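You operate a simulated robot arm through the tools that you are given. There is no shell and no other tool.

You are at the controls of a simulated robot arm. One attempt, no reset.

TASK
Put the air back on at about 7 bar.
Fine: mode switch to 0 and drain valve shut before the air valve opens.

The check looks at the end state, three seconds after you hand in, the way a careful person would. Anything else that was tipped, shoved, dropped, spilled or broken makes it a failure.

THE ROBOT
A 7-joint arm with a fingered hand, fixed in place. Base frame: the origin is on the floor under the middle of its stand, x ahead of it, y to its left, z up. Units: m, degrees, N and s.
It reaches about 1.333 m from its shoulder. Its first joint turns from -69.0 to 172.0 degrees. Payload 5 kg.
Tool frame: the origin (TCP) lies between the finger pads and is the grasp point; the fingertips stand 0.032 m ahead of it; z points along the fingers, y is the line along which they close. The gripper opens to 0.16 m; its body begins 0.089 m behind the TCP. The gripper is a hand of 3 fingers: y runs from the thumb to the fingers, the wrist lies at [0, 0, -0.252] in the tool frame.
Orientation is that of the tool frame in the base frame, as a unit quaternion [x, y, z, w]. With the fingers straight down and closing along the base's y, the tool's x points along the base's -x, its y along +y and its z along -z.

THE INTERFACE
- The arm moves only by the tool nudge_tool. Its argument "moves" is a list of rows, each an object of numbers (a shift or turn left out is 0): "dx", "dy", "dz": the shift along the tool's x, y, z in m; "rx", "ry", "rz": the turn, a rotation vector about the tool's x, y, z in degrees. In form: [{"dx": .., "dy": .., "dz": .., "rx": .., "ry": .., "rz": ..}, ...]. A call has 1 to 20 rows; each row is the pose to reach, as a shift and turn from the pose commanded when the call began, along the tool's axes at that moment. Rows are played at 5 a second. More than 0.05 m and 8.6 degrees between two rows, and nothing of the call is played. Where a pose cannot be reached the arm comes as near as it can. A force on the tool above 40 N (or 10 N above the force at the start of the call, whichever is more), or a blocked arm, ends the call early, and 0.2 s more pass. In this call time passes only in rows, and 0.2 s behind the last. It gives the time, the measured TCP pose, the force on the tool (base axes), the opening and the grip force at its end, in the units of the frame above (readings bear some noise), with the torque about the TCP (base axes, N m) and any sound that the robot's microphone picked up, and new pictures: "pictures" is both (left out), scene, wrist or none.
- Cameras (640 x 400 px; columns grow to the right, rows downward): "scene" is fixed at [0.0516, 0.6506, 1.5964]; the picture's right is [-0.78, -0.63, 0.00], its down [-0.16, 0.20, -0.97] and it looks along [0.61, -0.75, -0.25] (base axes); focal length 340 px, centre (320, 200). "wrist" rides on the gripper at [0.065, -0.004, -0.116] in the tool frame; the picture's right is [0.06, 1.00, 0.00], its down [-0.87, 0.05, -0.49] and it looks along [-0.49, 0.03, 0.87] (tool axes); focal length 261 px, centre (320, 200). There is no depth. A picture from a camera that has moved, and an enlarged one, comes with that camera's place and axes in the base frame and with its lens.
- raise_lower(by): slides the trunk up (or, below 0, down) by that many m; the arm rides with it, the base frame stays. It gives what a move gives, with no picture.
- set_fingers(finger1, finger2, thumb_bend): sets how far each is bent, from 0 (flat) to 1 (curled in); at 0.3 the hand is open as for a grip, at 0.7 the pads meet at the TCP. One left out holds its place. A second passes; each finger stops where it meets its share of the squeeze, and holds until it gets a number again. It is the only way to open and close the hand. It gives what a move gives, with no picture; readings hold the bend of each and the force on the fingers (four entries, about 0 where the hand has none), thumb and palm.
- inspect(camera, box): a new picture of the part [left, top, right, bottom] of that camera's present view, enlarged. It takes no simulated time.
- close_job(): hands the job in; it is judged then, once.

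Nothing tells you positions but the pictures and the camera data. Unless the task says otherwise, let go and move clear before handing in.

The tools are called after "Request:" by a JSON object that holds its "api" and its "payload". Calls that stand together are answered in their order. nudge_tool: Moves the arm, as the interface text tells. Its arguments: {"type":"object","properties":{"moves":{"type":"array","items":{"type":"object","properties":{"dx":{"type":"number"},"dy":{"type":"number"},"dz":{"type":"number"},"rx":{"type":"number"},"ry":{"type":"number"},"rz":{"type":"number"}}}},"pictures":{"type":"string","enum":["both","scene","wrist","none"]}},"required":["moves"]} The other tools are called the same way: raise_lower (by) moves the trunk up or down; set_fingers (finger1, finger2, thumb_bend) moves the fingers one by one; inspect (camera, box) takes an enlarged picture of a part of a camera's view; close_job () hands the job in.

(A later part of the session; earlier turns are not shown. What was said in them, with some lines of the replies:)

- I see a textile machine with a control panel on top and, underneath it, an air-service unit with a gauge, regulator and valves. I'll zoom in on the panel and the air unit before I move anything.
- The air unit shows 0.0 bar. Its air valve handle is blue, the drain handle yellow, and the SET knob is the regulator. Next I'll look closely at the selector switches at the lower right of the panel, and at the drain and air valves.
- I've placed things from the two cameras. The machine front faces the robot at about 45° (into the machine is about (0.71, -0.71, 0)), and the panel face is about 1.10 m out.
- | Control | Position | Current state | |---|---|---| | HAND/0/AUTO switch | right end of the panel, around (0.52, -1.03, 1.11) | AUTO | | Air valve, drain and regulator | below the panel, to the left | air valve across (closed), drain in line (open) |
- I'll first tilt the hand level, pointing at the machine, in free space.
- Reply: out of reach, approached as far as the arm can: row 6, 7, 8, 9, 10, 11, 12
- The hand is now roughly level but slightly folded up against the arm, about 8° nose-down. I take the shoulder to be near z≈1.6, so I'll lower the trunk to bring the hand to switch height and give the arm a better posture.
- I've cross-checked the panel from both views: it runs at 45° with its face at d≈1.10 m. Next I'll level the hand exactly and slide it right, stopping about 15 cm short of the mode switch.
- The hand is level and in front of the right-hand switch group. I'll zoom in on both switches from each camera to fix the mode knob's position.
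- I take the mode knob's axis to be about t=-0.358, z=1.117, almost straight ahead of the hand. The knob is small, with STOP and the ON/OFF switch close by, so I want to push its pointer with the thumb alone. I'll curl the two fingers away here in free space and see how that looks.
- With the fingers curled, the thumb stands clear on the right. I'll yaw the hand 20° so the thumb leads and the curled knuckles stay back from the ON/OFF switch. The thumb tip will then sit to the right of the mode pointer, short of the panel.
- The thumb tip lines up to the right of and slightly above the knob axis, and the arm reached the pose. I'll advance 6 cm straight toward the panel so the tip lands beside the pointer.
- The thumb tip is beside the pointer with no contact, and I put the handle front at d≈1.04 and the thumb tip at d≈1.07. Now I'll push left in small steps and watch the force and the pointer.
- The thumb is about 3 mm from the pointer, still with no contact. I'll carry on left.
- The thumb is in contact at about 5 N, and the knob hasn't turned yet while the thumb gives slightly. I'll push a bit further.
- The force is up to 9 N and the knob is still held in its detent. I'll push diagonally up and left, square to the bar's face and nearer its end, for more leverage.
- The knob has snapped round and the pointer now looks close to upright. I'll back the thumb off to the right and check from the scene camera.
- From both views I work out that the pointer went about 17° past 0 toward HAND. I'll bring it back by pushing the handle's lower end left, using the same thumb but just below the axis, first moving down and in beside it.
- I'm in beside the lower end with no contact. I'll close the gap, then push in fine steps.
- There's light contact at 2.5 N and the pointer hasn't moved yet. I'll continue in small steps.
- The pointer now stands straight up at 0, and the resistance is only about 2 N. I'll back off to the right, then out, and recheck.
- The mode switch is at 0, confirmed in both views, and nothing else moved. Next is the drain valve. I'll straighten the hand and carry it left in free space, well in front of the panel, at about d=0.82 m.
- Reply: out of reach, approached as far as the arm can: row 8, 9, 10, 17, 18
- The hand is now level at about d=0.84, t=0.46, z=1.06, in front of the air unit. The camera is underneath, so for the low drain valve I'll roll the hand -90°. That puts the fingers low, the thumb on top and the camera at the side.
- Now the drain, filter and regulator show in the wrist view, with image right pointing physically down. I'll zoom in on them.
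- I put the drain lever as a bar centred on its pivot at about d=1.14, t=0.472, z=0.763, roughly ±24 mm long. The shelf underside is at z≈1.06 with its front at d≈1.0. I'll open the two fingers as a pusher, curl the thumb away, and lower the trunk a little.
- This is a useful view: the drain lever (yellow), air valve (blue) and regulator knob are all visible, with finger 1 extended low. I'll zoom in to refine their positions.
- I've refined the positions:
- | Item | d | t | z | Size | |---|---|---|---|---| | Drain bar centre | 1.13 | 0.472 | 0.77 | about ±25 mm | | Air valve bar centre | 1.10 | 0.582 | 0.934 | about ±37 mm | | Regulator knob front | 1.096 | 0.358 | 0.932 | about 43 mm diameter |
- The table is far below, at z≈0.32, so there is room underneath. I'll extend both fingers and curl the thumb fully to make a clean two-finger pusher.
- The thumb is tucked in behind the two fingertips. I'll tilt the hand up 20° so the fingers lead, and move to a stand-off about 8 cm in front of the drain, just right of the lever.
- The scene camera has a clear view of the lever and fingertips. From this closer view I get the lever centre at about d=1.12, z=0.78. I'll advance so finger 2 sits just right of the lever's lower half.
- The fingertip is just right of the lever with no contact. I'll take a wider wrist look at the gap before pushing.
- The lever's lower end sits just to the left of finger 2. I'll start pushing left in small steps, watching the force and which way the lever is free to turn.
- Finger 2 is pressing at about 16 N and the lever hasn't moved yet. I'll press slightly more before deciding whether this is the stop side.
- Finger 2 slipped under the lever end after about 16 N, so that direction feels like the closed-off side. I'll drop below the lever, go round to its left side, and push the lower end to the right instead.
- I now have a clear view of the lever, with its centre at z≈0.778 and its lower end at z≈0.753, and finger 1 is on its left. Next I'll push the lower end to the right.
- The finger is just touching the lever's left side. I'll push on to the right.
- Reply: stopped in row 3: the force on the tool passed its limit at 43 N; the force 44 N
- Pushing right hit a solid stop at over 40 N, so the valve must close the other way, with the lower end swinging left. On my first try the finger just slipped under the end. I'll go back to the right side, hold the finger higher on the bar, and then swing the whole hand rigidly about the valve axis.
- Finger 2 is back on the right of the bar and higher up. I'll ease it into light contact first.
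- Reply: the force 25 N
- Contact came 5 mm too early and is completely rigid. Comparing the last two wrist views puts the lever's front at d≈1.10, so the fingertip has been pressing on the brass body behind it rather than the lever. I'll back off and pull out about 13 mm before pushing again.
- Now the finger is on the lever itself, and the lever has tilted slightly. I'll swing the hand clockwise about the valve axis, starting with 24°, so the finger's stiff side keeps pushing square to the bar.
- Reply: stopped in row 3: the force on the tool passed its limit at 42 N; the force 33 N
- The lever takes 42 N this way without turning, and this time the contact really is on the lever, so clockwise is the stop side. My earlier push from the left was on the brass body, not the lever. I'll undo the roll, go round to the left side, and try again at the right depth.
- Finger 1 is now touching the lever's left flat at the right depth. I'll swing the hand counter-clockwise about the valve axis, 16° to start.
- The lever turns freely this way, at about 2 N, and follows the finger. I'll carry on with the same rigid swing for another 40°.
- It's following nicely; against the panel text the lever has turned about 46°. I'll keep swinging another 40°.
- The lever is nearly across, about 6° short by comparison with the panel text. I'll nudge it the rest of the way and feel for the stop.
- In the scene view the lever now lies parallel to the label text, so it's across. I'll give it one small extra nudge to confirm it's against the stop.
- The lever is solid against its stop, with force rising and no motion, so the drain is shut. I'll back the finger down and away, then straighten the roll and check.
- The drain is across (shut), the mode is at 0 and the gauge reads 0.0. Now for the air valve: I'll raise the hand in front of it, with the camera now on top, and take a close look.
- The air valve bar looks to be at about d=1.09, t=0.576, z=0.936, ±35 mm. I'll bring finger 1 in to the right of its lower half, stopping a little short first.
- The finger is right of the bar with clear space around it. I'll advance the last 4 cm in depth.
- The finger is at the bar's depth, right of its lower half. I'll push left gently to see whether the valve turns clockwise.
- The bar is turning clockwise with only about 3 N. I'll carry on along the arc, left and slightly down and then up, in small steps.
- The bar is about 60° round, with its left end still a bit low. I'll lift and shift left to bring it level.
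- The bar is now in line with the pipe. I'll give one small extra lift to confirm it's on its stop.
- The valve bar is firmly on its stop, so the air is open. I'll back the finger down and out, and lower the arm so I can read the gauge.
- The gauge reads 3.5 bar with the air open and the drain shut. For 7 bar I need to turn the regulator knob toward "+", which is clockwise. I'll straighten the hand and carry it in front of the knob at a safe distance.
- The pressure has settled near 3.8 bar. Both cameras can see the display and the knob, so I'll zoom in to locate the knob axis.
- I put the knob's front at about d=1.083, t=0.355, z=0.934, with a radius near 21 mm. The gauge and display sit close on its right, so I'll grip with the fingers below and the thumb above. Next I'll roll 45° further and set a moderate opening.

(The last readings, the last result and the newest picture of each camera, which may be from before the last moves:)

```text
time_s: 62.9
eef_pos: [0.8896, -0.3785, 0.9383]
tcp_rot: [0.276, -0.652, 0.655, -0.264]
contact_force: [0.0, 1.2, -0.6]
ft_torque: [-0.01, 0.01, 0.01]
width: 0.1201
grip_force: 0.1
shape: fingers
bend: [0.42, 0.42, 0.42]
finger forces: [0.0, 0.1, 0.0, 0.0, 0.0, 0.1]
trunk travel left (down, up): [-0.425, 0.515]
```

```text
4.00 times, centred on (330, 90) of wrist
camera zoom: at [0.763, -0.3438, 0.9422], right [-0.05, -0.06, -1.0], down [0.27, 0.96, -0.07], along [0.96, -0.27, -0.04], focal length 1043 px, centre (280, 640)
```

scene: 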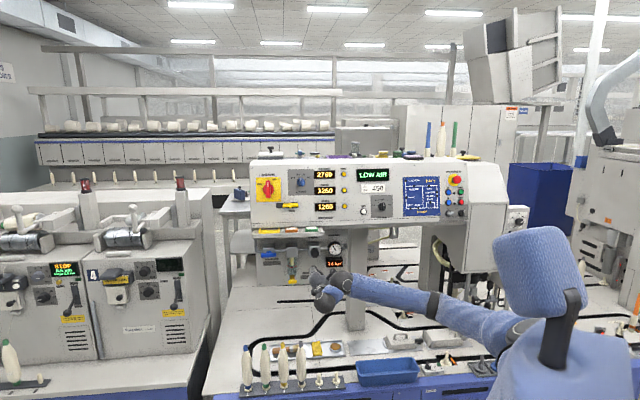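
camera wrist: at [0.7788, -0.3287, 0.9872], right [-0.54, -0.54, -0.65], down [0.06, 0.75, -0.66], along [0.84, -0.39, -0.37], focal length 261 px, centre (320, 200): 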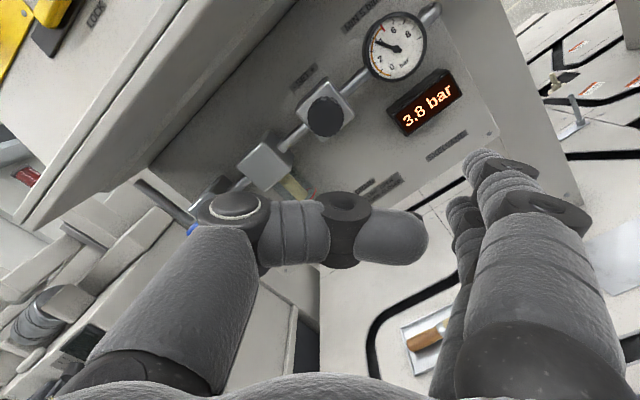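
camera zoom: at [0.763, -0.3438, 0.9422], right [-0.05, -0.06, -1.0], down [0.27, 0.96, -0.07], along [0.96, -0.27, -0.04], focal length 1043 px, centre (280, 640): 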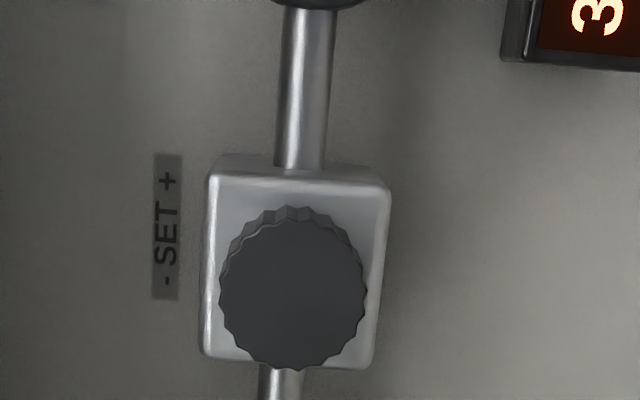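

The alignment looks good: the knob axis is about 7 mm right of and 4 mm below the tool axis. I'll correct that and advance until the fingertips straddle the knob's front, then check.

Request:
{"api": "nudge_tool", "payload": {"moves": [{"dx": 0.0025, "dy": 0.0015, "dz": 0.035}, {"dx": 0.005, "dy": 0.003, "dz": 0.07}, {"dx": 0.0073, "dy": 0.0043, "dz": 0.105}, {"dx": 0.0073, "dy": 0.0043, "dz": 0.135}], "pictures": "wrist"}}

Request:
{"api": "inspect", "payload": {"camera": "wrist", "box": [200, 20, 480, 200]}}

Request:
{"api": "inspect", "payload": {"camera": "scene", "box": [290, 220, 370, 280]}}

```text
time_s: 63.9
eef_pos: [0.9786, -0.4818, 0.9342]
tcp_rot: [0.275, -0.651, 0.656, -0.265]
contact_force: [-0.3, 0.2, 0.5]
ft_torque: [-0.01, -0.02, 0.0]
width: 0.1201
grip_force: 0.0
shape: fingers
bend: [0.42, 0.42, 0.42]
finger forces: [0.0, 0.0, 0.0, 0.0, 0.0, 0.0]
trunk travel left (down, up): [-0.425, 0.515]
camera wrist: at [0.8512, -0.4463, 0.9384], right [-0.05, -0.06, -1.0], down [0.27, 0.96, -0.07], along [0.96, -0.27, -0.04], focal length 261 px, centre (320, 200)
```

wrist: 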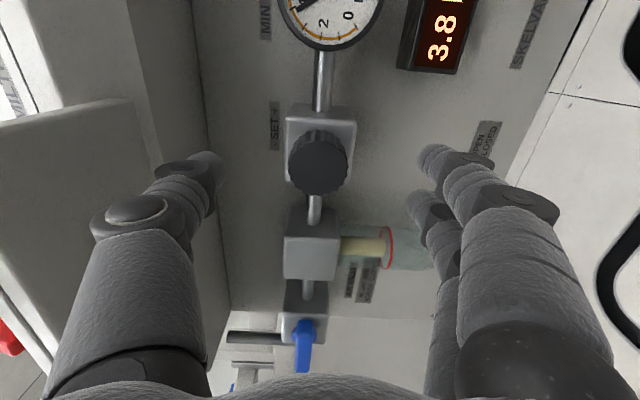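

```text
2.22 times, centred on (340, 110) of wrist
camera zoom: at [0.8512, -0.4463, 0.9384], right [-0.05, -0.06, -1.0], down [0.27, 0.96, -0.07], along [0.96, -0.27, -0.04], focal length 579 px, centre (276, 400)
```

zoom: 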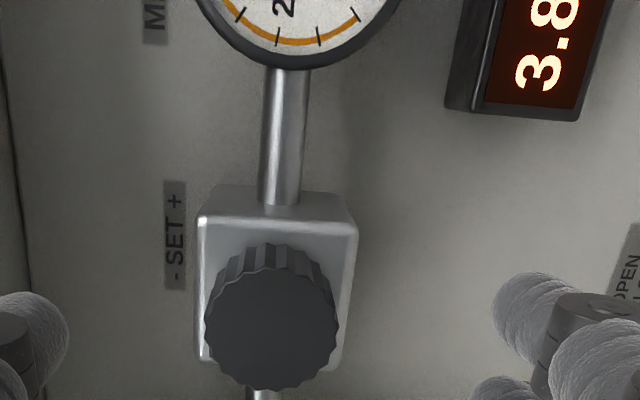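

```text
6.67 times, centred on (330, 250) of scene
camera zoom: at [0.0516, 0.6506, 1.5964], right [-0.78, -0.63, 0.0], down [-0.16, 0.2, -0.97], along [0.61, -0.75, -0.25], focal length 2267 px, centre (253, -133)
```

zoom: 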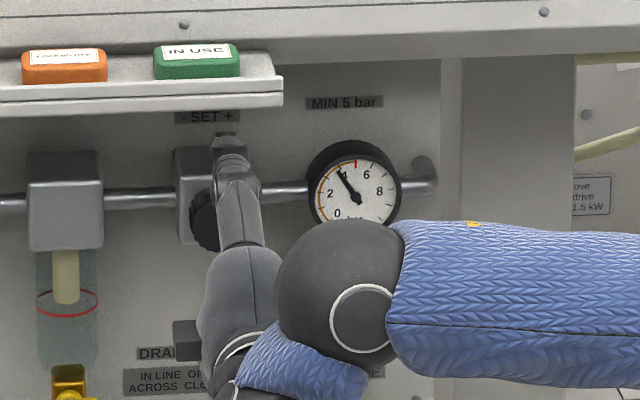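

The tool axis is within 2 mm of the knob axis and the knob front is at d≈1.08. I'll advance 3.5 cm so the fingertips straddle the knob, then close.

Request:
{"api": "nudge_tool", "payload": {"moves": [{"dx": -0.0008, "dz": 0.018}, {"dx": -0.0017, "dz": 0.036}], "pictures": "none"}}

Request:
{"api": "set_fingers", "payload": {"finger1": 0.55, "finger2": 0.55, "thumb_bend": 0.55}}

Request:
{"api": "inspect", "payload": {"camera": "wrist", "box": [140, 0, 500, 260]}}

```text
time_s: 64.5
eef_pos: [1.0055, -0.5045, 0.934]
tcp_rot: [0.274, -0.651, 0.656, -0.264]
contact_force: [0.4, 0.6, -0.7]
ft_torque: [0.0, -0.01, 0.02]
width: 0.12
grip_force: 0.0
shape: fingers
bend: [0.42, 0.42, 0.42]
finger forces: [0.1, 0.0, 0.0, 0.0, 0.0, 0.1]
trunk travel left (down, up): [-0.425, 0.515]
```

```text
time_s: 65.5
eef_pos: [1.0065, -0.5058, 0.9331]
tcp_rot: [0.275, -0.651, 0.655, -0.266]
contact_force: [-0.4, 0.4, 0.3]
ft_torque: [0.02, 0.03, 0.0]
width: 0.068
grip_force: 0.2
shape: fingers
bend: [0.55, 0.55, 0.55]
finger forces: [0.0, 0.0, 0.0, 0.0, 0.0, 0.0]
trunk travel left (down, up): [-0.425, 0.515]
```

```text
1.54 times, centred on (320, 130) of wrist
camera zoom: at [0.8784, -0.4698, 0.9385], right [-0.05, -0.06, -1.0], down [0.27, 0.96, -0.07], along [0.96, -0.27, -0.04], focal length 401 px, centre (320, 308)
```

zoom: 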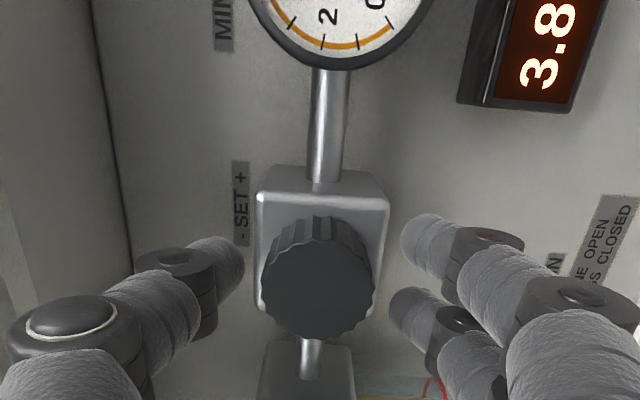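

The fingers are centred evenly around the knob. Now I'll close them to grip it.

Request:
{"api": "set_fingers", "payload": {"finger1": 0.68, "finger2": 0.68, "thumb_bend": 0.68}}

Request:
{"api": "inspect", "payload": {"camera": "wrist", "box": [140, 0, 500, 260]}}

Request:
{"api": "inspect", "payload": {"camera": "scene", "box": [290, 220, 370, 280]}}

```text
time_s: 66.5
eef_pos: [1.0069, -0.5064, 0.9344]
tcp_rot: [0.275, -0.651, 0.656, -0.265]
contact_force: [6.0, -2.8, 3.3]
ft_torque: [-0.07, -0.04, 0.03]
width: 0.0415
grip_force: 11.5
shape: fingers
bend: [0.63, 0.63, 0.63]
finger forces: [4.0, 5.4, 0.0, 0.0, 13.4, 0.0]
trunk travel left (down, up): [-0.425, 0.515]
```

```text
1.54 times, centred on (320, 130) of wrist
camera zoom: at [0.8784, -0.47, 0.9386], right [-0.05, -0.06, -1.0], down [0.27, 0.96, -0.07], along [0.96, -0.27, -0.04], focal length 401 px, centre (320, 308)
```

zoom: 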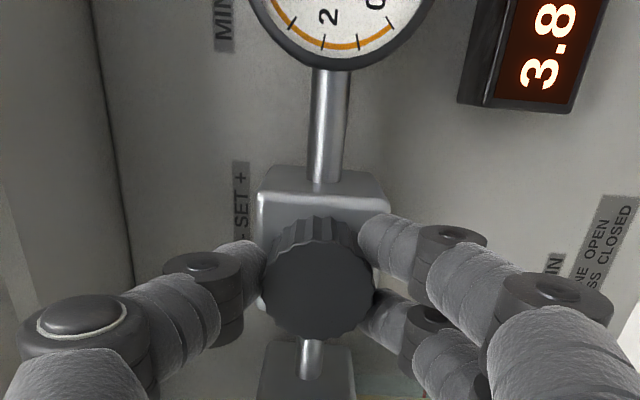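

```text
6.67 times, centred on (330, 250) of scene
camera zoom: at [0.0516, 0.6506, 1.5964], right [-0.78, -0.63, 0.0], down [-0.16, 0.2, -0.97], along [0.61, -0.75, -0.25], focal length 2267 px, centre (253, -133)
```

zoom: 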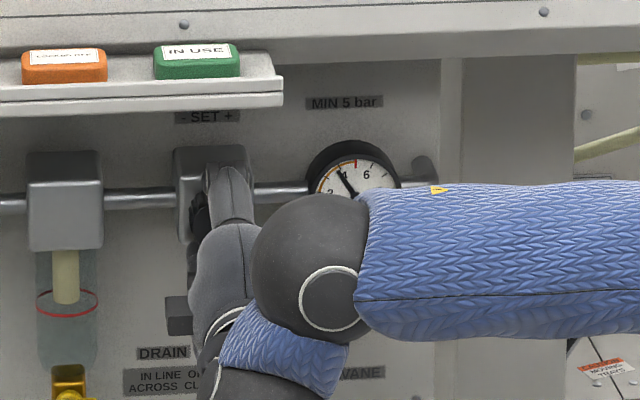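

I have a good grip, at about 41 mm width and 11 N, and the wrist camera can also read the display. I'll turn clockwise 16° first and watch the reading.

Request:
{"api": "nudge_tool", "payload": {"moves": [{"rz": 4}, {"rz": 8}, {"rz": 12}, {"rz": 16}], "pictures": "none"}}

Request:
{"api": "inspect", "payload": {"camera": "wrist", "box": [140, 0, 500, 260]}}

Request:
{"api": "inspect", "payload": {"camera": "scene", "box": [290, 220, 370, 280]}}

```text
time_s: 67.5
eef_pos: [1.0075, -0.5048, 0.9334]
tcp_rot: [-0.182, 0.683, -0.612, 0.354]
contact_force: [-5.3, -2.4, -0.1]
ft_torque: [-0.03, -0.01, -0.14]
width: 0.0411
grip_force: 12.5
shape: fingers
bend: [0.64, 0.63, 0.64]
finger forces: [6.5, 5.2, 0.0, 0.0, 13.6, 0.0]
trunk travel left (down, up): [-0.425, 0.515]
```

```text
1.54 times, centred on (320, 130) of wrist
camera zoom: at [0.8802, -0.4691, 0.9204], right [0.14, 0.14, -0.98], down [0.26, 0.95, 0.17], along [0.96, -0.28, 0.1], focal length 401 px, centre (320, 308)
```

zoom: 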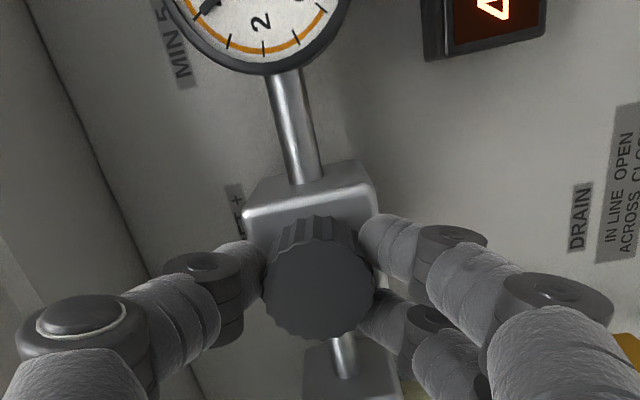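

```text
6.67 times, centred on (330, 250) of scene
camera zoom: at [0.0516, 0.6506, 1.5964], right [-0.78, -0.63, 0.0], down [-0.16, 0.2, -0.97], along [0.61, -0.75, -0.25], focal length 2267 px, centre (253, -133)
```

zoom: 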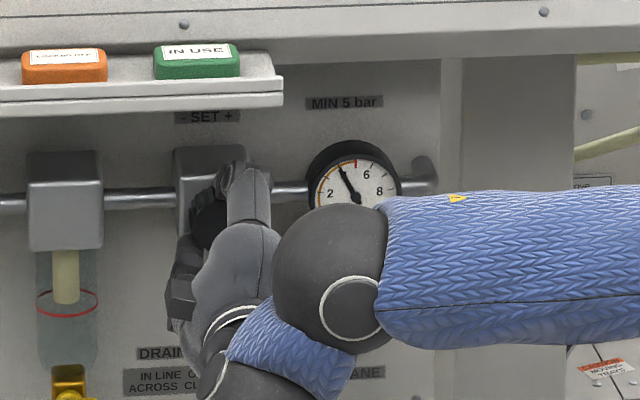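

The reading is climbing (the first digit is now 4), so clockwise is "+". I'll wait a second and measure the gauge before turning further.

Request:
{"api": "nudge_tool", "payload": {"moves": [{"rz": 0}, {"rz": 0}, {"rz": 0}, {"rz": 0}, {"rz": 0}, {"rz": 0}], "pictures": "none"}}

Request:
{"api": "inspect", "payload": {"camera": "scene", "box": [320, 232, 350, 256]}}

Request:
{"api": "inspect", "payload": {"camera": "wrist", "box": [220, 0, 460, 60]}}

```text
time_s: 68.9
eef_pos: [1.0071, -0.5056, 0.9336]
tcp_rot: [-0.182, 0.683, -0.613, 0.353]
contact_force: [-7.2, -2.4, -0.1]
ft_torque: [0.02, 0.01, -0.21]
width: 0.041
grip_force: 12.4
shape: fingers
bend: [0.64, 0.63, 0.64]
finger forces: [7.2, 5.3, 0.0, 0.0, 13.2, 0.0]
trunk travel left (down, up): [-0.425, 0.515]
```

```text
16.00 times, centred on (335, 244) of scene
camera zoom: at [0.0516, 0.6506, 1.5964], right [-0.78, -0.63, 0.0], down [-0.16, 0.2, -0.97], along [0.61, -0.75, -0.25], focal length 5441 px, centre (80, -504)
```

zoom: 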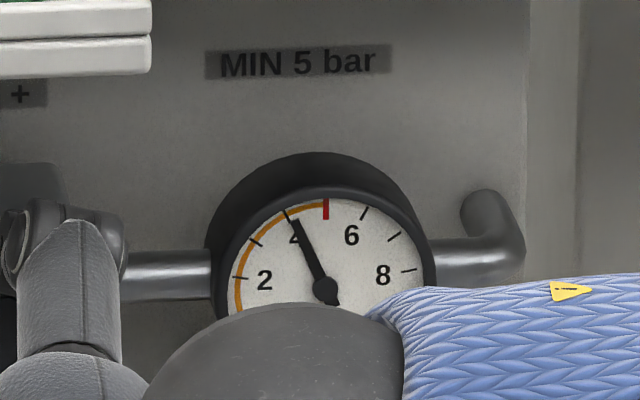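

```text
2.67 times, centred on (340, 30) of wrist
camera zoom: at [0.8802, -0.4692, 0.9206], right [0.14, 0.14, -0.98], down [0.26, 0.95, 0.17], along [0.96, -0.28, 0.1], focal length 695 px, centre (267, 653)
```

zoom: 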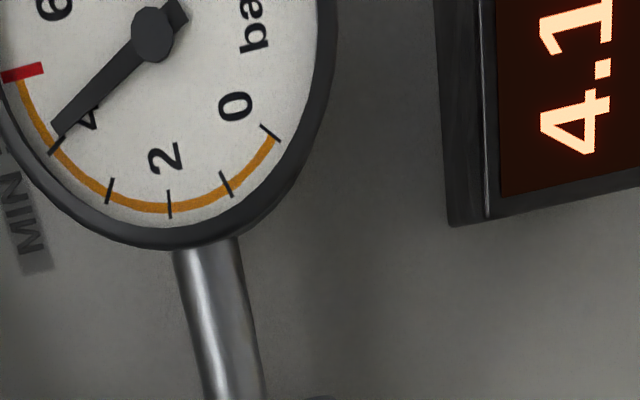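

It reads 4.1 bar after 16°, which is roughly 50° per bar. I'll continue clockwise in larger steps.

Request:
{"api": "nudge_tool", "payload": {"moves": [{"rz": 8}, {"rz": 16}, {"rz": 24}, {"rz": 32}, {"rz": 40}], "pictures": "none"}}

Request:
{"api": "inspect", "payload": {"camera": "scene", "box": [300, 225, 360, 275]}}

Request:
{"api": "inspect", "payload": {"camera": "wrist", "box": [140, 0, 500, 260]}}

```text
time_s: 70.1
eef_pos: [1.0081, -0.5049, 0.9337]
tcp_rot: [0.064, 0.704, -0.454, 0.543]
contact_force: [-7.4, -1.5, -3.0]
ft_torque: [0.04, 0.06, -0.22]
width: 0.0411
grip_force: 12.7
shape: fingers
bend: [0.64, 0.63, 0.64]
finger forces: [6.9, 5.0, 0.0, 0.0, 14.4, 0.0]
trunk travel left (down, up): [-0.425, 0.515]
```

```text
8.00 times, centred on (330, 250) of scene
camera zoom: at [0.0516, 0.6506, 1.5964], right [-0.78, -0.63, 0.0], down [-0.16, 0.2, -0.97], along [0.61, -0.75, -0.25], focal length 2721 px, centre (240, -200)
```

zoom: 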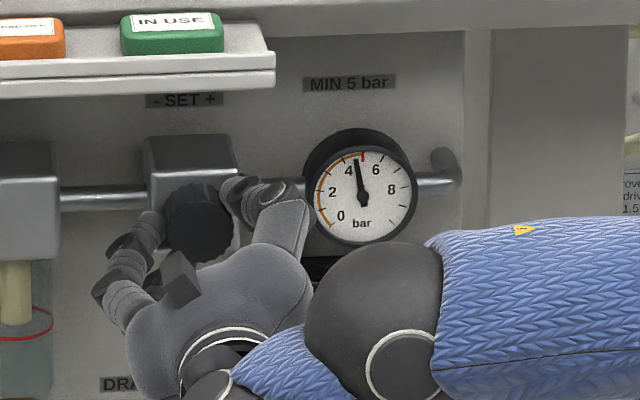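

```text
1.54 times, centred on (320, 130) of wrist
camera zoom: at [0.8976, -0.4522, 0.8821], right [0.56, 0.55, -0.62], down [0.03, 0.73, 0.68], along [0.83, -0.4, 0.39], focal length 401 px, centre (320, 308)
```

zoom: 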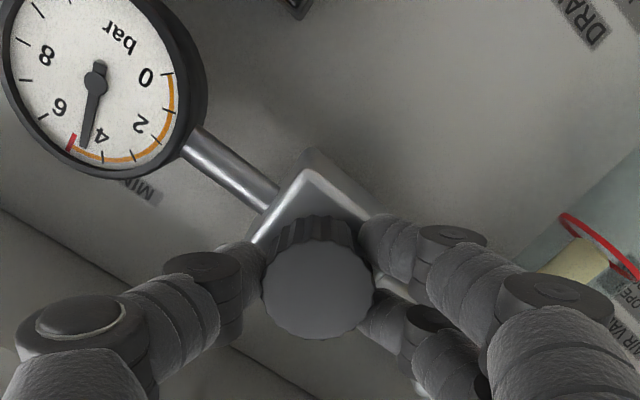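

It's passing about 4.7 bar and still rising. The thumb clears the gauge face, which sits further back at d≈1.13. I'll turn another 40°.

Request:
{"api": "nudge_tool", "payload": {"moves": [{"rz": 8}, {"rz": 16}, {"rz": 24}, {"rz": 32}, {"rz": 40}], "pictures": "none"}}

Request:
{"api": "inspect", "payload": {"camera": "scene", "box": [300, 225, 360, 275]}}

Request:
{"api": "inspect", "payload": {"camera": "wrist", "box": [0, 0, 500, 300]}}

```text
time_s: 71.3
eef_pos: [1.0066, -0.5052, 0.933]
tcp_rot: [0.3, 0.64, -0.242, 0.665]
contact_force: [4.0, -3.3, 1.2]
ft_torque: [0.01, -0.01, -0.02]
width: 0.0412
grip_force: 12.6
shape: fingers
bend: [0.64, 0.63, 0.64]
finger forces: [6.2, 7.1, 0.1, 0.0, 11.8, 0.0]
trunk travel left (down, up): [-0.425, 0.515]
```

```text
8.00 times, centred on (330, 250) of scene
camera zoom: at [0.0516, 0.6506, 1.5964], right [-0.78, -0.63, 0.0], down [-0.16, 0.2, -0.97], along [0.61, -0.75, -0.25], focal length 2721 px, centre (240, -200)
```

zoom: 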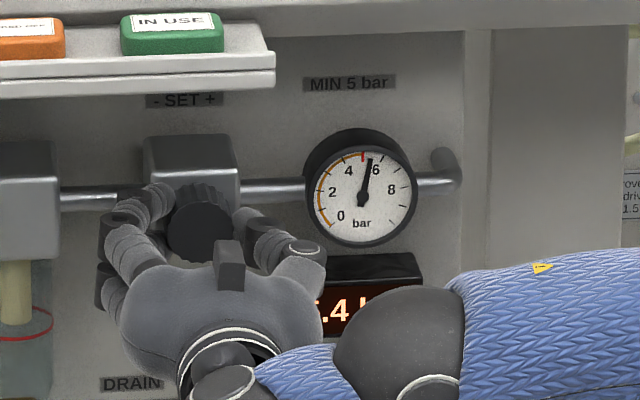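

```text
1.28 times, centred on (250, 150) of wrist
camera zoom: at [0.9274, -0.4217, 0.8681], right [0.71, 0.71, 0.03], down [-0.37, 0.33, 0.87], along [0.6, -0.63, 0.49], focal length 334 px, centre (410, 264)
```

zoom: 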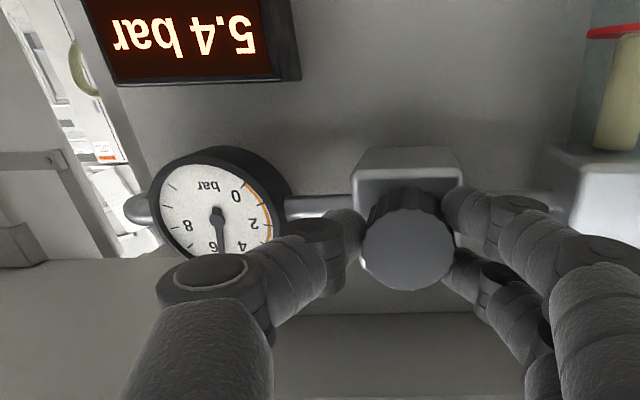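

It's at 5.4 bar, with both the display and dial clearly in view. Another 40° clockwise.

Request:
{"api": "nudge_tool", "payload": {"moves": [{"rz": 8}, {"rz": 16}, {"rz": 24}, {"rz": 32}, {"rz": 40}], "pictures": "none"}}

Request:
{"api": "inspect", "payload": {"camera": "wrist", "box": [0, 0, 500, 300]}}

Request:
{"api": "inspect", "payload": {"camera": "scene", "box": [300, 225, 360, 275]}}

```text
time_s: 72.5
eef_pos: [1.0086, -0.5048, 0.933]
tcp_rot: [0.501, 0.498, 0.001, 0.707]
contact_force: [1.3, -1.0, 1.8]
ft_torque: [-0.04, -0.07, 0.04]
width: 0.0411
grip_force: 12.9
shape: fingers
bend: [0.64, 0.63, 0.64]
finger forces: [7.1, 7.5, 0.0, 0.1, 11.4, 0.0]
trunk travel left (down, up): [-0.425, 0.515]
```

```text
1.28 times, centred on (250, 150) of wrist
camera zoom: at [0.9569, -0.3925, 0.8847], right [0.53, 0.53, 0.67], down [-0.76, -0.06, 0.65], along [0.38, -0.85, 0.37], focal length 334 px, centre (410, 264)
```

zoom: 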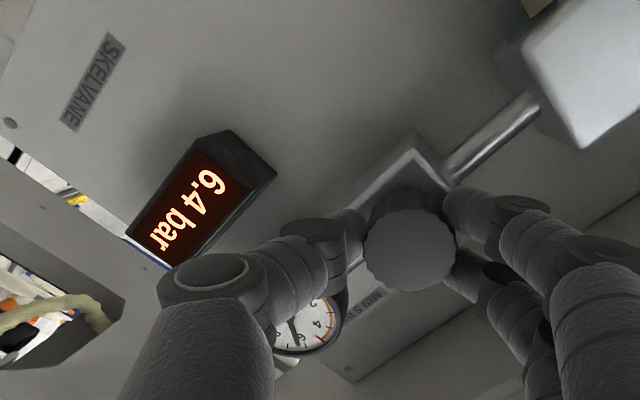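

```text
8.00 times, centred on (330, 250) of scene
camera zoom: at [0.0516, 0.6506, 1.5964], right [-0.78, -0.63, 0.0], down [-0.16, 0.2, -0.97], along [0.61, -0.75, -0.25], focal length 2721 px, centre (240, -200)
```

zoom: 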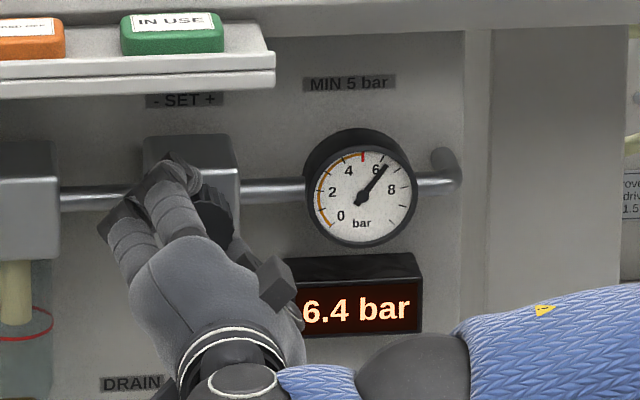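

It reads 6.4 bar. I'll pause a moment to let it settle before the last part.

Request:
{"api": "nudge_tool", "payload": {"moves": [{"rz": 0}, {"rz": 0}, {"rz": 0}, {"rz": 0}, {"rz": 0}, {"rz": 0}, {"rz": 0}, {"rz": 0}], "pictures": "none"}}

Request:
{"api": "inspect", "payload": {"camera": "scene", "box": [300, 225, 360, 275]}}

```text
time_s: 74.3
eef_pos: [1.0068, -0.5053, 0.9338]
tcp_rot: [0.499, 0.499, 0.001, 0.708]
contact_force: [0.0, 1.5, 0.8]
ft_torque: [-0.02, 0.0, 0.08]
width: 0.0411
grip_force: 13.3
shape: fingers
bend: [0.64, 0.63, 0.64]
finger forces: [7.1, 7.4, 0.0, 0.0, 11.9, 0.1]
trunk travel left (down, up): [-0.425, 0.515]
```

```text
8.00 times, centred on (330, 250) of scene
camera zoom: at [0.0516, 0.6506, 1.5964], right [-0.78, -0.63, 0.0], down [-0.16, 0.2, -0.97], along [0.61, -0.75, -0.25], focal length 2721 px, centre (240, -200)
```

zoom: 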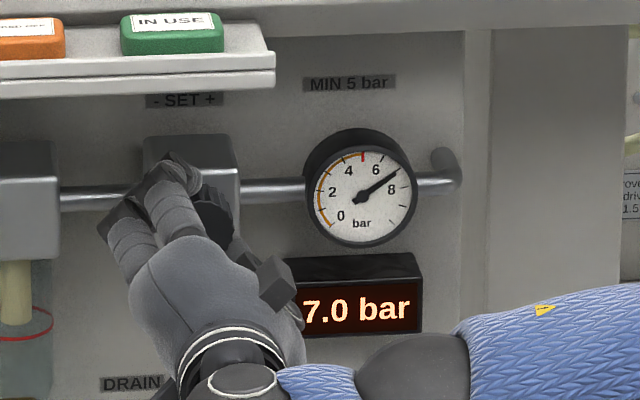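

It has risen to 7.0 bar. I'll wait longer to see whether it has settled.

Request:
{"api": "nudge_tool", "payload": {"moves": [{"rz": 0}, {"rz": 0}, {"rz": 0}, {"rz": 0}, {"rz": 0}, {"rz": 0}, {"rz": 0}, {"rz": 0}, {"rz": 0}, {"rz": 0}, {"rz": 0}, {"rz": 0}], "pictures": "none"}}

Request:
{"api": "inspect", "payload": {"camera": "scene", "box": [300, 225, 360, 275]}}

```text
time_s: 76.9
eef_pos: [1.0076, -0.5051, 0.9338]
tcp_rot: [0.5, 0.499, 0.001, 0.708]
contact_force: [0.4, 1.5, 0.6]
ft_torque: [-0.01, -0.05, 0.06]
width: 0.0412
grip_force: 13.2
shape: fingers
bend: [0.64, 0.63, 0.64]
finger forces: [7.2, 7.4, 0.0, 0.0, 11.8, 0.0]
trunk travel left (down, up): [-0.425, 0.515]
```

```text
8.00 times, centred on (330, 250) of scene
camera zoom: at [0.0516, 0.6506, 1.5964], right [-0.78, -0.63, 0.0], down [-0.16, 0.2, -0.97], along [0.61, -0.75, -0.25], focal length 2721 px, centre (240, -200)
```

zoom: 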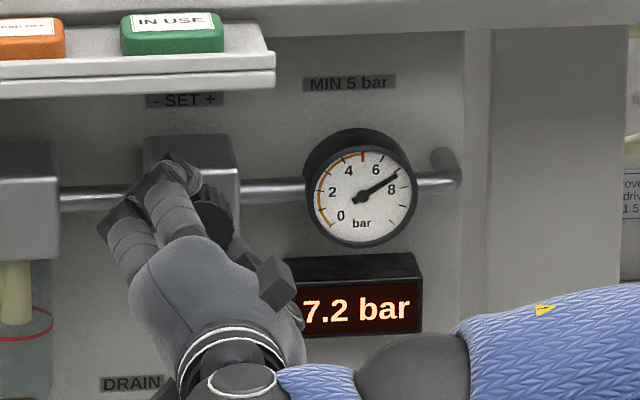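

It has settled near 7.2 bar (about 40° per bar). I'll turn back about 8° to land on 7.0.

Request:
{"api": "nudge_tool", "payload": {"moves": [{"rz": -4}, {"rz": -8}, {"rz": -8}, {"rz": -8}, {"rz": -8}, {"rz": -8}, {"rz": -8}, {"rz": -8}, {"rz": -8}, {"rz": -8}, {"rz": -8}, {"rz": -8}, {"rz": -8}, {"rz": -8}, {"rz": -8}], "pictures": "none"}}

Request:
{"api": "inspect", "payload": {"camera": "scene", "box": [300, 225, 360, 275]}}

```text
time_s: 80.1
eef_pos: [1.0074, -0.5043, 0.9337]
tcp_rot: [0.464, 0.533, -0.05, 0.705]
contact_force: [4.1, -0.5, 2.4]
ft_torque: [-0.1, -0.1, 0.07]
width: 0.0412
grip_force: 13.0
shape: fingers
bend: [0.63, 0.63, 0.64]
finger forces: [7.2, 7.9, 0.0, 0.0, 10.7, 0.0]
trunk travel left (down, up): [-0.425, 0.515]
```

```text
8.00 times, centred on (330, 250) of scene
camera zoom: at [0.0516, 0.6506, 1.5964], right [-0.78, -0.63, 0.0], down [-0.16, 0.2, -0.97], along [0.61, -0.75, -0.25], focal length 2721 px, centre (240, -200)
```

zoom: 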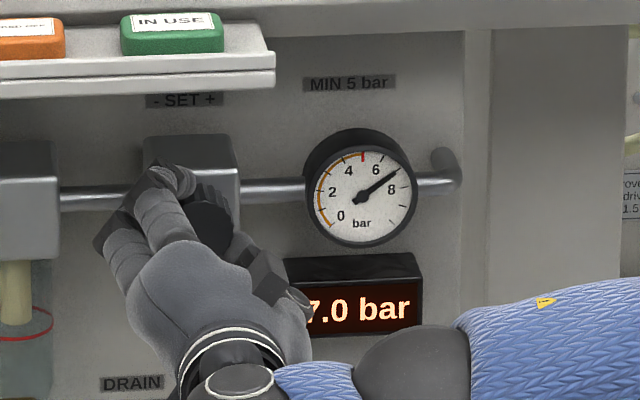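

It now reads 7.0 bar. I'll open the fingers just enough to release the knob and check the reading before backing out.

Request:
{"api": "set_fingers", "payload": {"finger1": 0.55, "finger2": 0.55, "thumb_bend": 0.55}}

Request:
{"api": "inspect", "payload": {"camera": "scene", "box": [300, 225, 360, 275]}}

Request:
{"api": "inspect", "payload": {"camera": "wrist", "box": [0, 0, 500, 300]}}

```text
time_s: 81.1
eef_pos: [1.0091, -0.5061, 0.9342]
tcp_rot: [0.465, 0.532, -0.051, 0.706]
contact_force: [-0.5, -0.3, -0.2]
ft_torque: [-0.01, -0.01, 0.02]
width: 0.0665
grip_force: 0.1
shape: fingers
bend: [0.55, 0.55, 0.55]
finger forces: [0.1, 0.0, 0.1, 0.1, 0.1, 0.0]
trunk travel left (down, up): [-0.425, 0.515]
```

```text
8.00 times, centred on (330, 250) of scene
camera zoom: at [0.0516, 0.6506, 1.5964], right [-0.78, -0.63, 0.0], down [-0.16, 0.2, -0.97], along [0.61, -0.75, -0.25], focal length 2721 px, centre (240, -200)
```

zoom: 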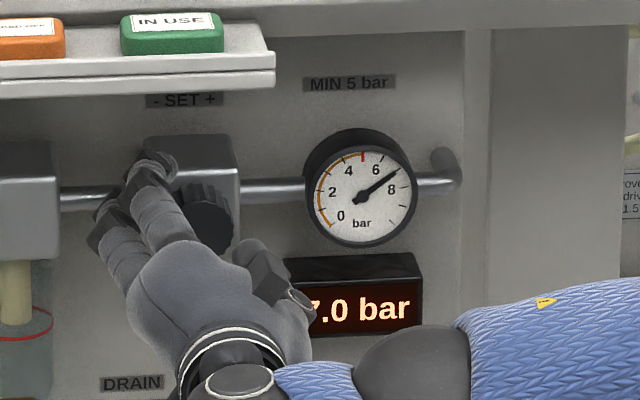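

```text
1.28 times, centred on (250, 150) of wrist
camera zoom: at [0.9514, -0.3978, 0.8789], right [0.59, 0.59, 0.55], down [-0.69, 0.01, 0.73], along [0.42, -0.81, 0.41], focal length 334 px, centre (410, 264)
```

zoom: 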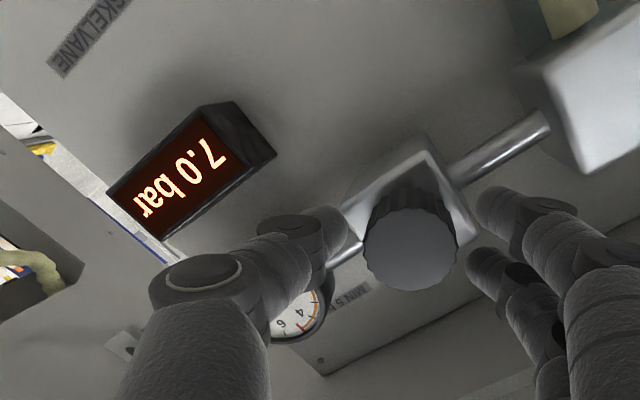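

The knob is released and the reading holds at 7.0 bar. I'll withdraw straight back, clear of everything, and do a full check.

Request:
{"api": "nudge_tool", "payload": {"moves": [{"dz": -0.03}, {"dz": -0.065}, {"dz": -0.105}, {"dz": -0.145}, {"dz": -0.185}], "pictures": "none"}}

Request:
{"api": "nudge_tool", "payload": {"moves": [{"dz": -0.03}, {"dz": -0.06}, {"dz": -0.09}, {"dz": -0.12}], "pictures": "both"}}

Request:
{"api": "inspect", "payload": {"camera": "scene", "box": [240, 220, 370, 300]}}

Request:
{"api": "inspect", "payload": {"camera": "scene", "box": [340, 150, 500, 250]}}

```text
time_s: 82.3
eef_pos: [0.8761, -0.3732, 0.9327]
tcp_rot: [0.466, 0.532, -0.049, 0.706]
contact_force: [-0.7, -0.5, 0.0]
ft_torque: [0.02, 0.01, -0.01]
width: 0.0667
grip_force: 0.0
shape: fingers
bend: [0.55, 0.55, 0.55]
finger forces: [0.0, 0.0, 0.0, 0.0, 0.0, 0.0]
trunk travel left (down, up): [-0.425, 0.515]
```

```text
time_s: 83.3
eef_pos: [0.8487, -0.3458, 0.9326]
tcp_rot: [0.463, 0.533, -0.048, 0.706]
contact_force: [-0.4, 0.3, -0.3]
ft_torque: [0.0, 0.01, 0.0]
width: 0.0668
grip_force: 0.0
shape: fingers
bend: [0.55, 0.55, 0.55]
finger forces: [0.0, 0.0, 0.0, 0.0, 0.0, 0.1]
out of reach, approached as far as the arm can: row 2, 3, 4
trunk travel left (down, up): [-0.425, 0.515]
camera wrist: at [0.7934, -0.2375, 0.8774], right [0.59, 0.59, 0.55], down [-0.69, 0.01, 0.73], along [0.42, -0.81, 0.41], focal length 261 px, centre (320, 200)
```

scene: 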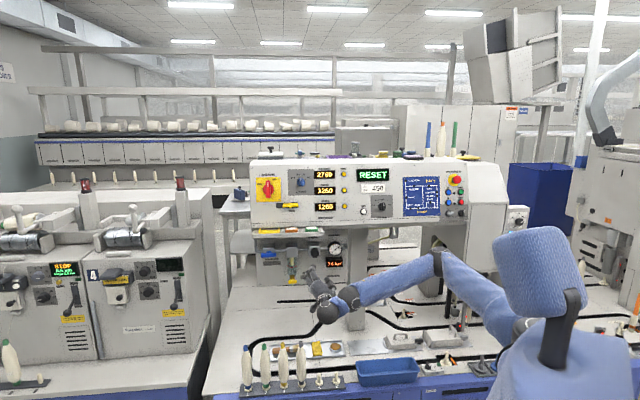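
wrist: 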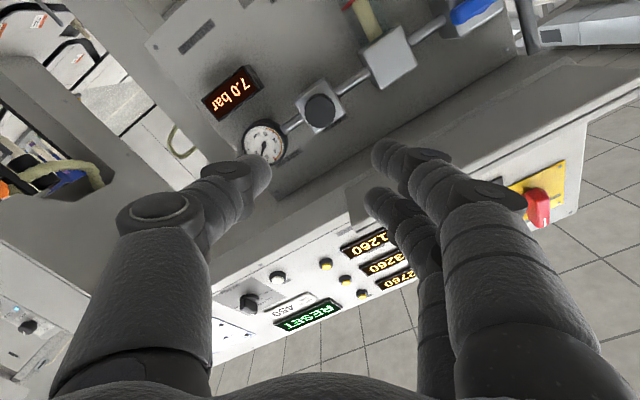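

```text
4.92 times, centred on (305, 260) of scene
camera zoom: at [0.0516, 0.6506, 1.5964], right [-0.78, -0.63, 0.0], down [-0.16, 0.2, -0.97], along [0.61, -0.75, -0.25], focal length 1674 px, centre (394, -95)
```

zoom: 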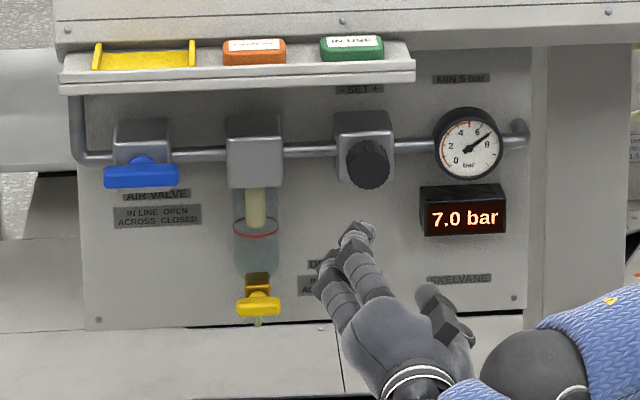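

```text
4.00 times, centred on (420, 200) of scene
camera zoom: at [0.0516, 0.6506, 1.5964], right [-0.78, -0.63, 0.0], down [-0.16, 0.2, -0.97], along [0.61, -0.75, -0.25], focal length 1360 px, centre (-80, 200)
```

zoom: 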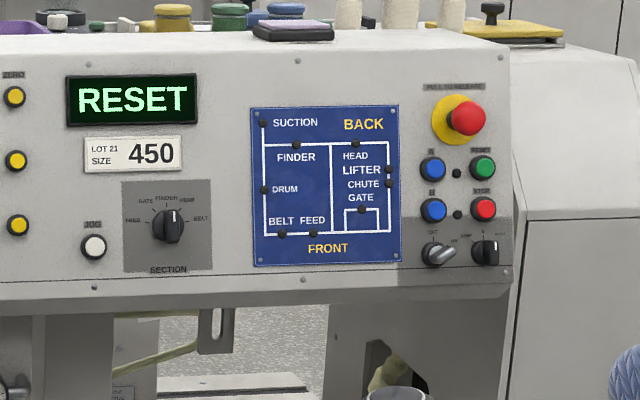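

Pressure is 7.0 bar, the air valve is in line, the drain is across, and the panel message has changed from LOW AIR to RESET. Resetting wasn't asked for, so I'll leave that alone. I'll take one last close look at the mode switch, the display and the surroundings.

Request:
{"api": "inspect", "payload": {"camera": "scene", "box": [440, 200, 472, 220]}}

Request:
{"api": "inspect", "payload": {"camera": "scene", "box": [310, 235, 350, 270]}}

Request:
{"api": "inspect", "payload": {"camera": "scene", "box": [200, 310, 500, 400]}}

```text
16.00 times, centred on (456, 210) of scene
camera zoom: at [0.0516, 0.6506, 1.5964], right [-0.78, -0.63, 0.0], down [-0.16, 0.2, -0.97], along [0.61, -0.75, -0.25], focal length 5441 px, centre (-1856, 40)
```

zoom: 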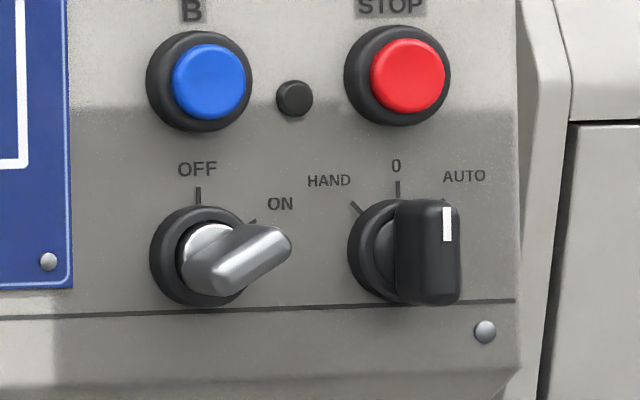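

```text
11.43 times, centred on (330, 252) of scene
camera zoom: at [0.0516, 0.6506, 1.5964], right [-0.78, -0.63, 0.0], down [-0.16, 0.2, -0.97], along [0.61, -0.75, -0.25], focal length 3887 px, centre (206, -400)
```

zoom: 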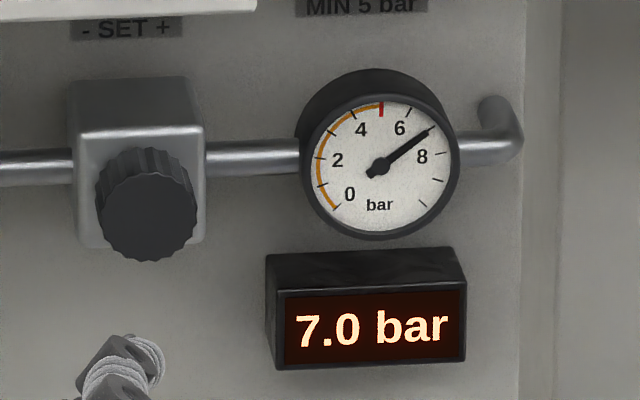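

```text
2.13 times, centred on (350, 355) of scene
camera zoom: at [0.0516, 0.6506, 1.5964], right [-0.78, -0.63, 0.0], down [-0.16, 0.2, -0.97], along [0.61, -0.75, -0.25], focal length 726 px, centre (256, -131)
```

zoom: 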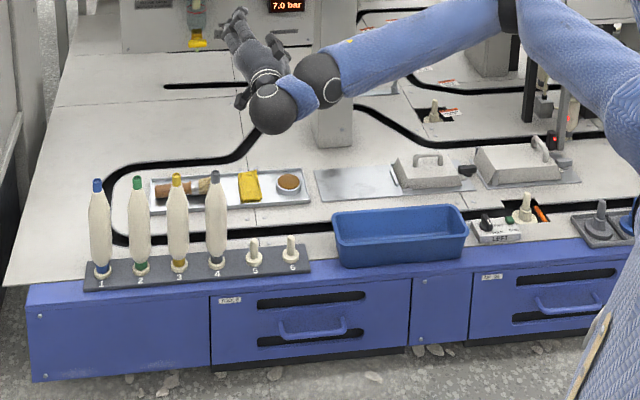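

The mode switch is at 0, the drain is shut, the air valve is open, and the gauge and display both hold at 7.0 bar. Everything else looks untouched and the hand is clear, so I'm handing in.

Request:
{"api": "close_job", "payload": {}}

```text
The job is handed in.
```

The air is back on and steady at 7.0 bar on both the dial and the display. I've handed the job in.

- **Order:** I turned the mode switch to 0 first, then shut the drain, and only then opened the air valve.
- **Pressure:** It came up at 3.8 bar, so I turned the regulator toward "+". It settled at about 7.2 bar and I eased it back to 7.0.
- **Mode switch:** It first swung about 17° past 0 toward HAND, so I brought it back. It now points straight at 0.
- **Hard pushes at the drain:** While finding which way the drain lever turns, I pushed against its brass body and its stop at just over 40 N. I saw no damage, and the lever moved freely the right way afterwards.
- **Panel message:** It changed from LOW AIR to RESET. I didn't press RESET because you hadn't asked for it.

Nothing else looked moved or knocked over in the last pictures, and the hand was clear of the machine.
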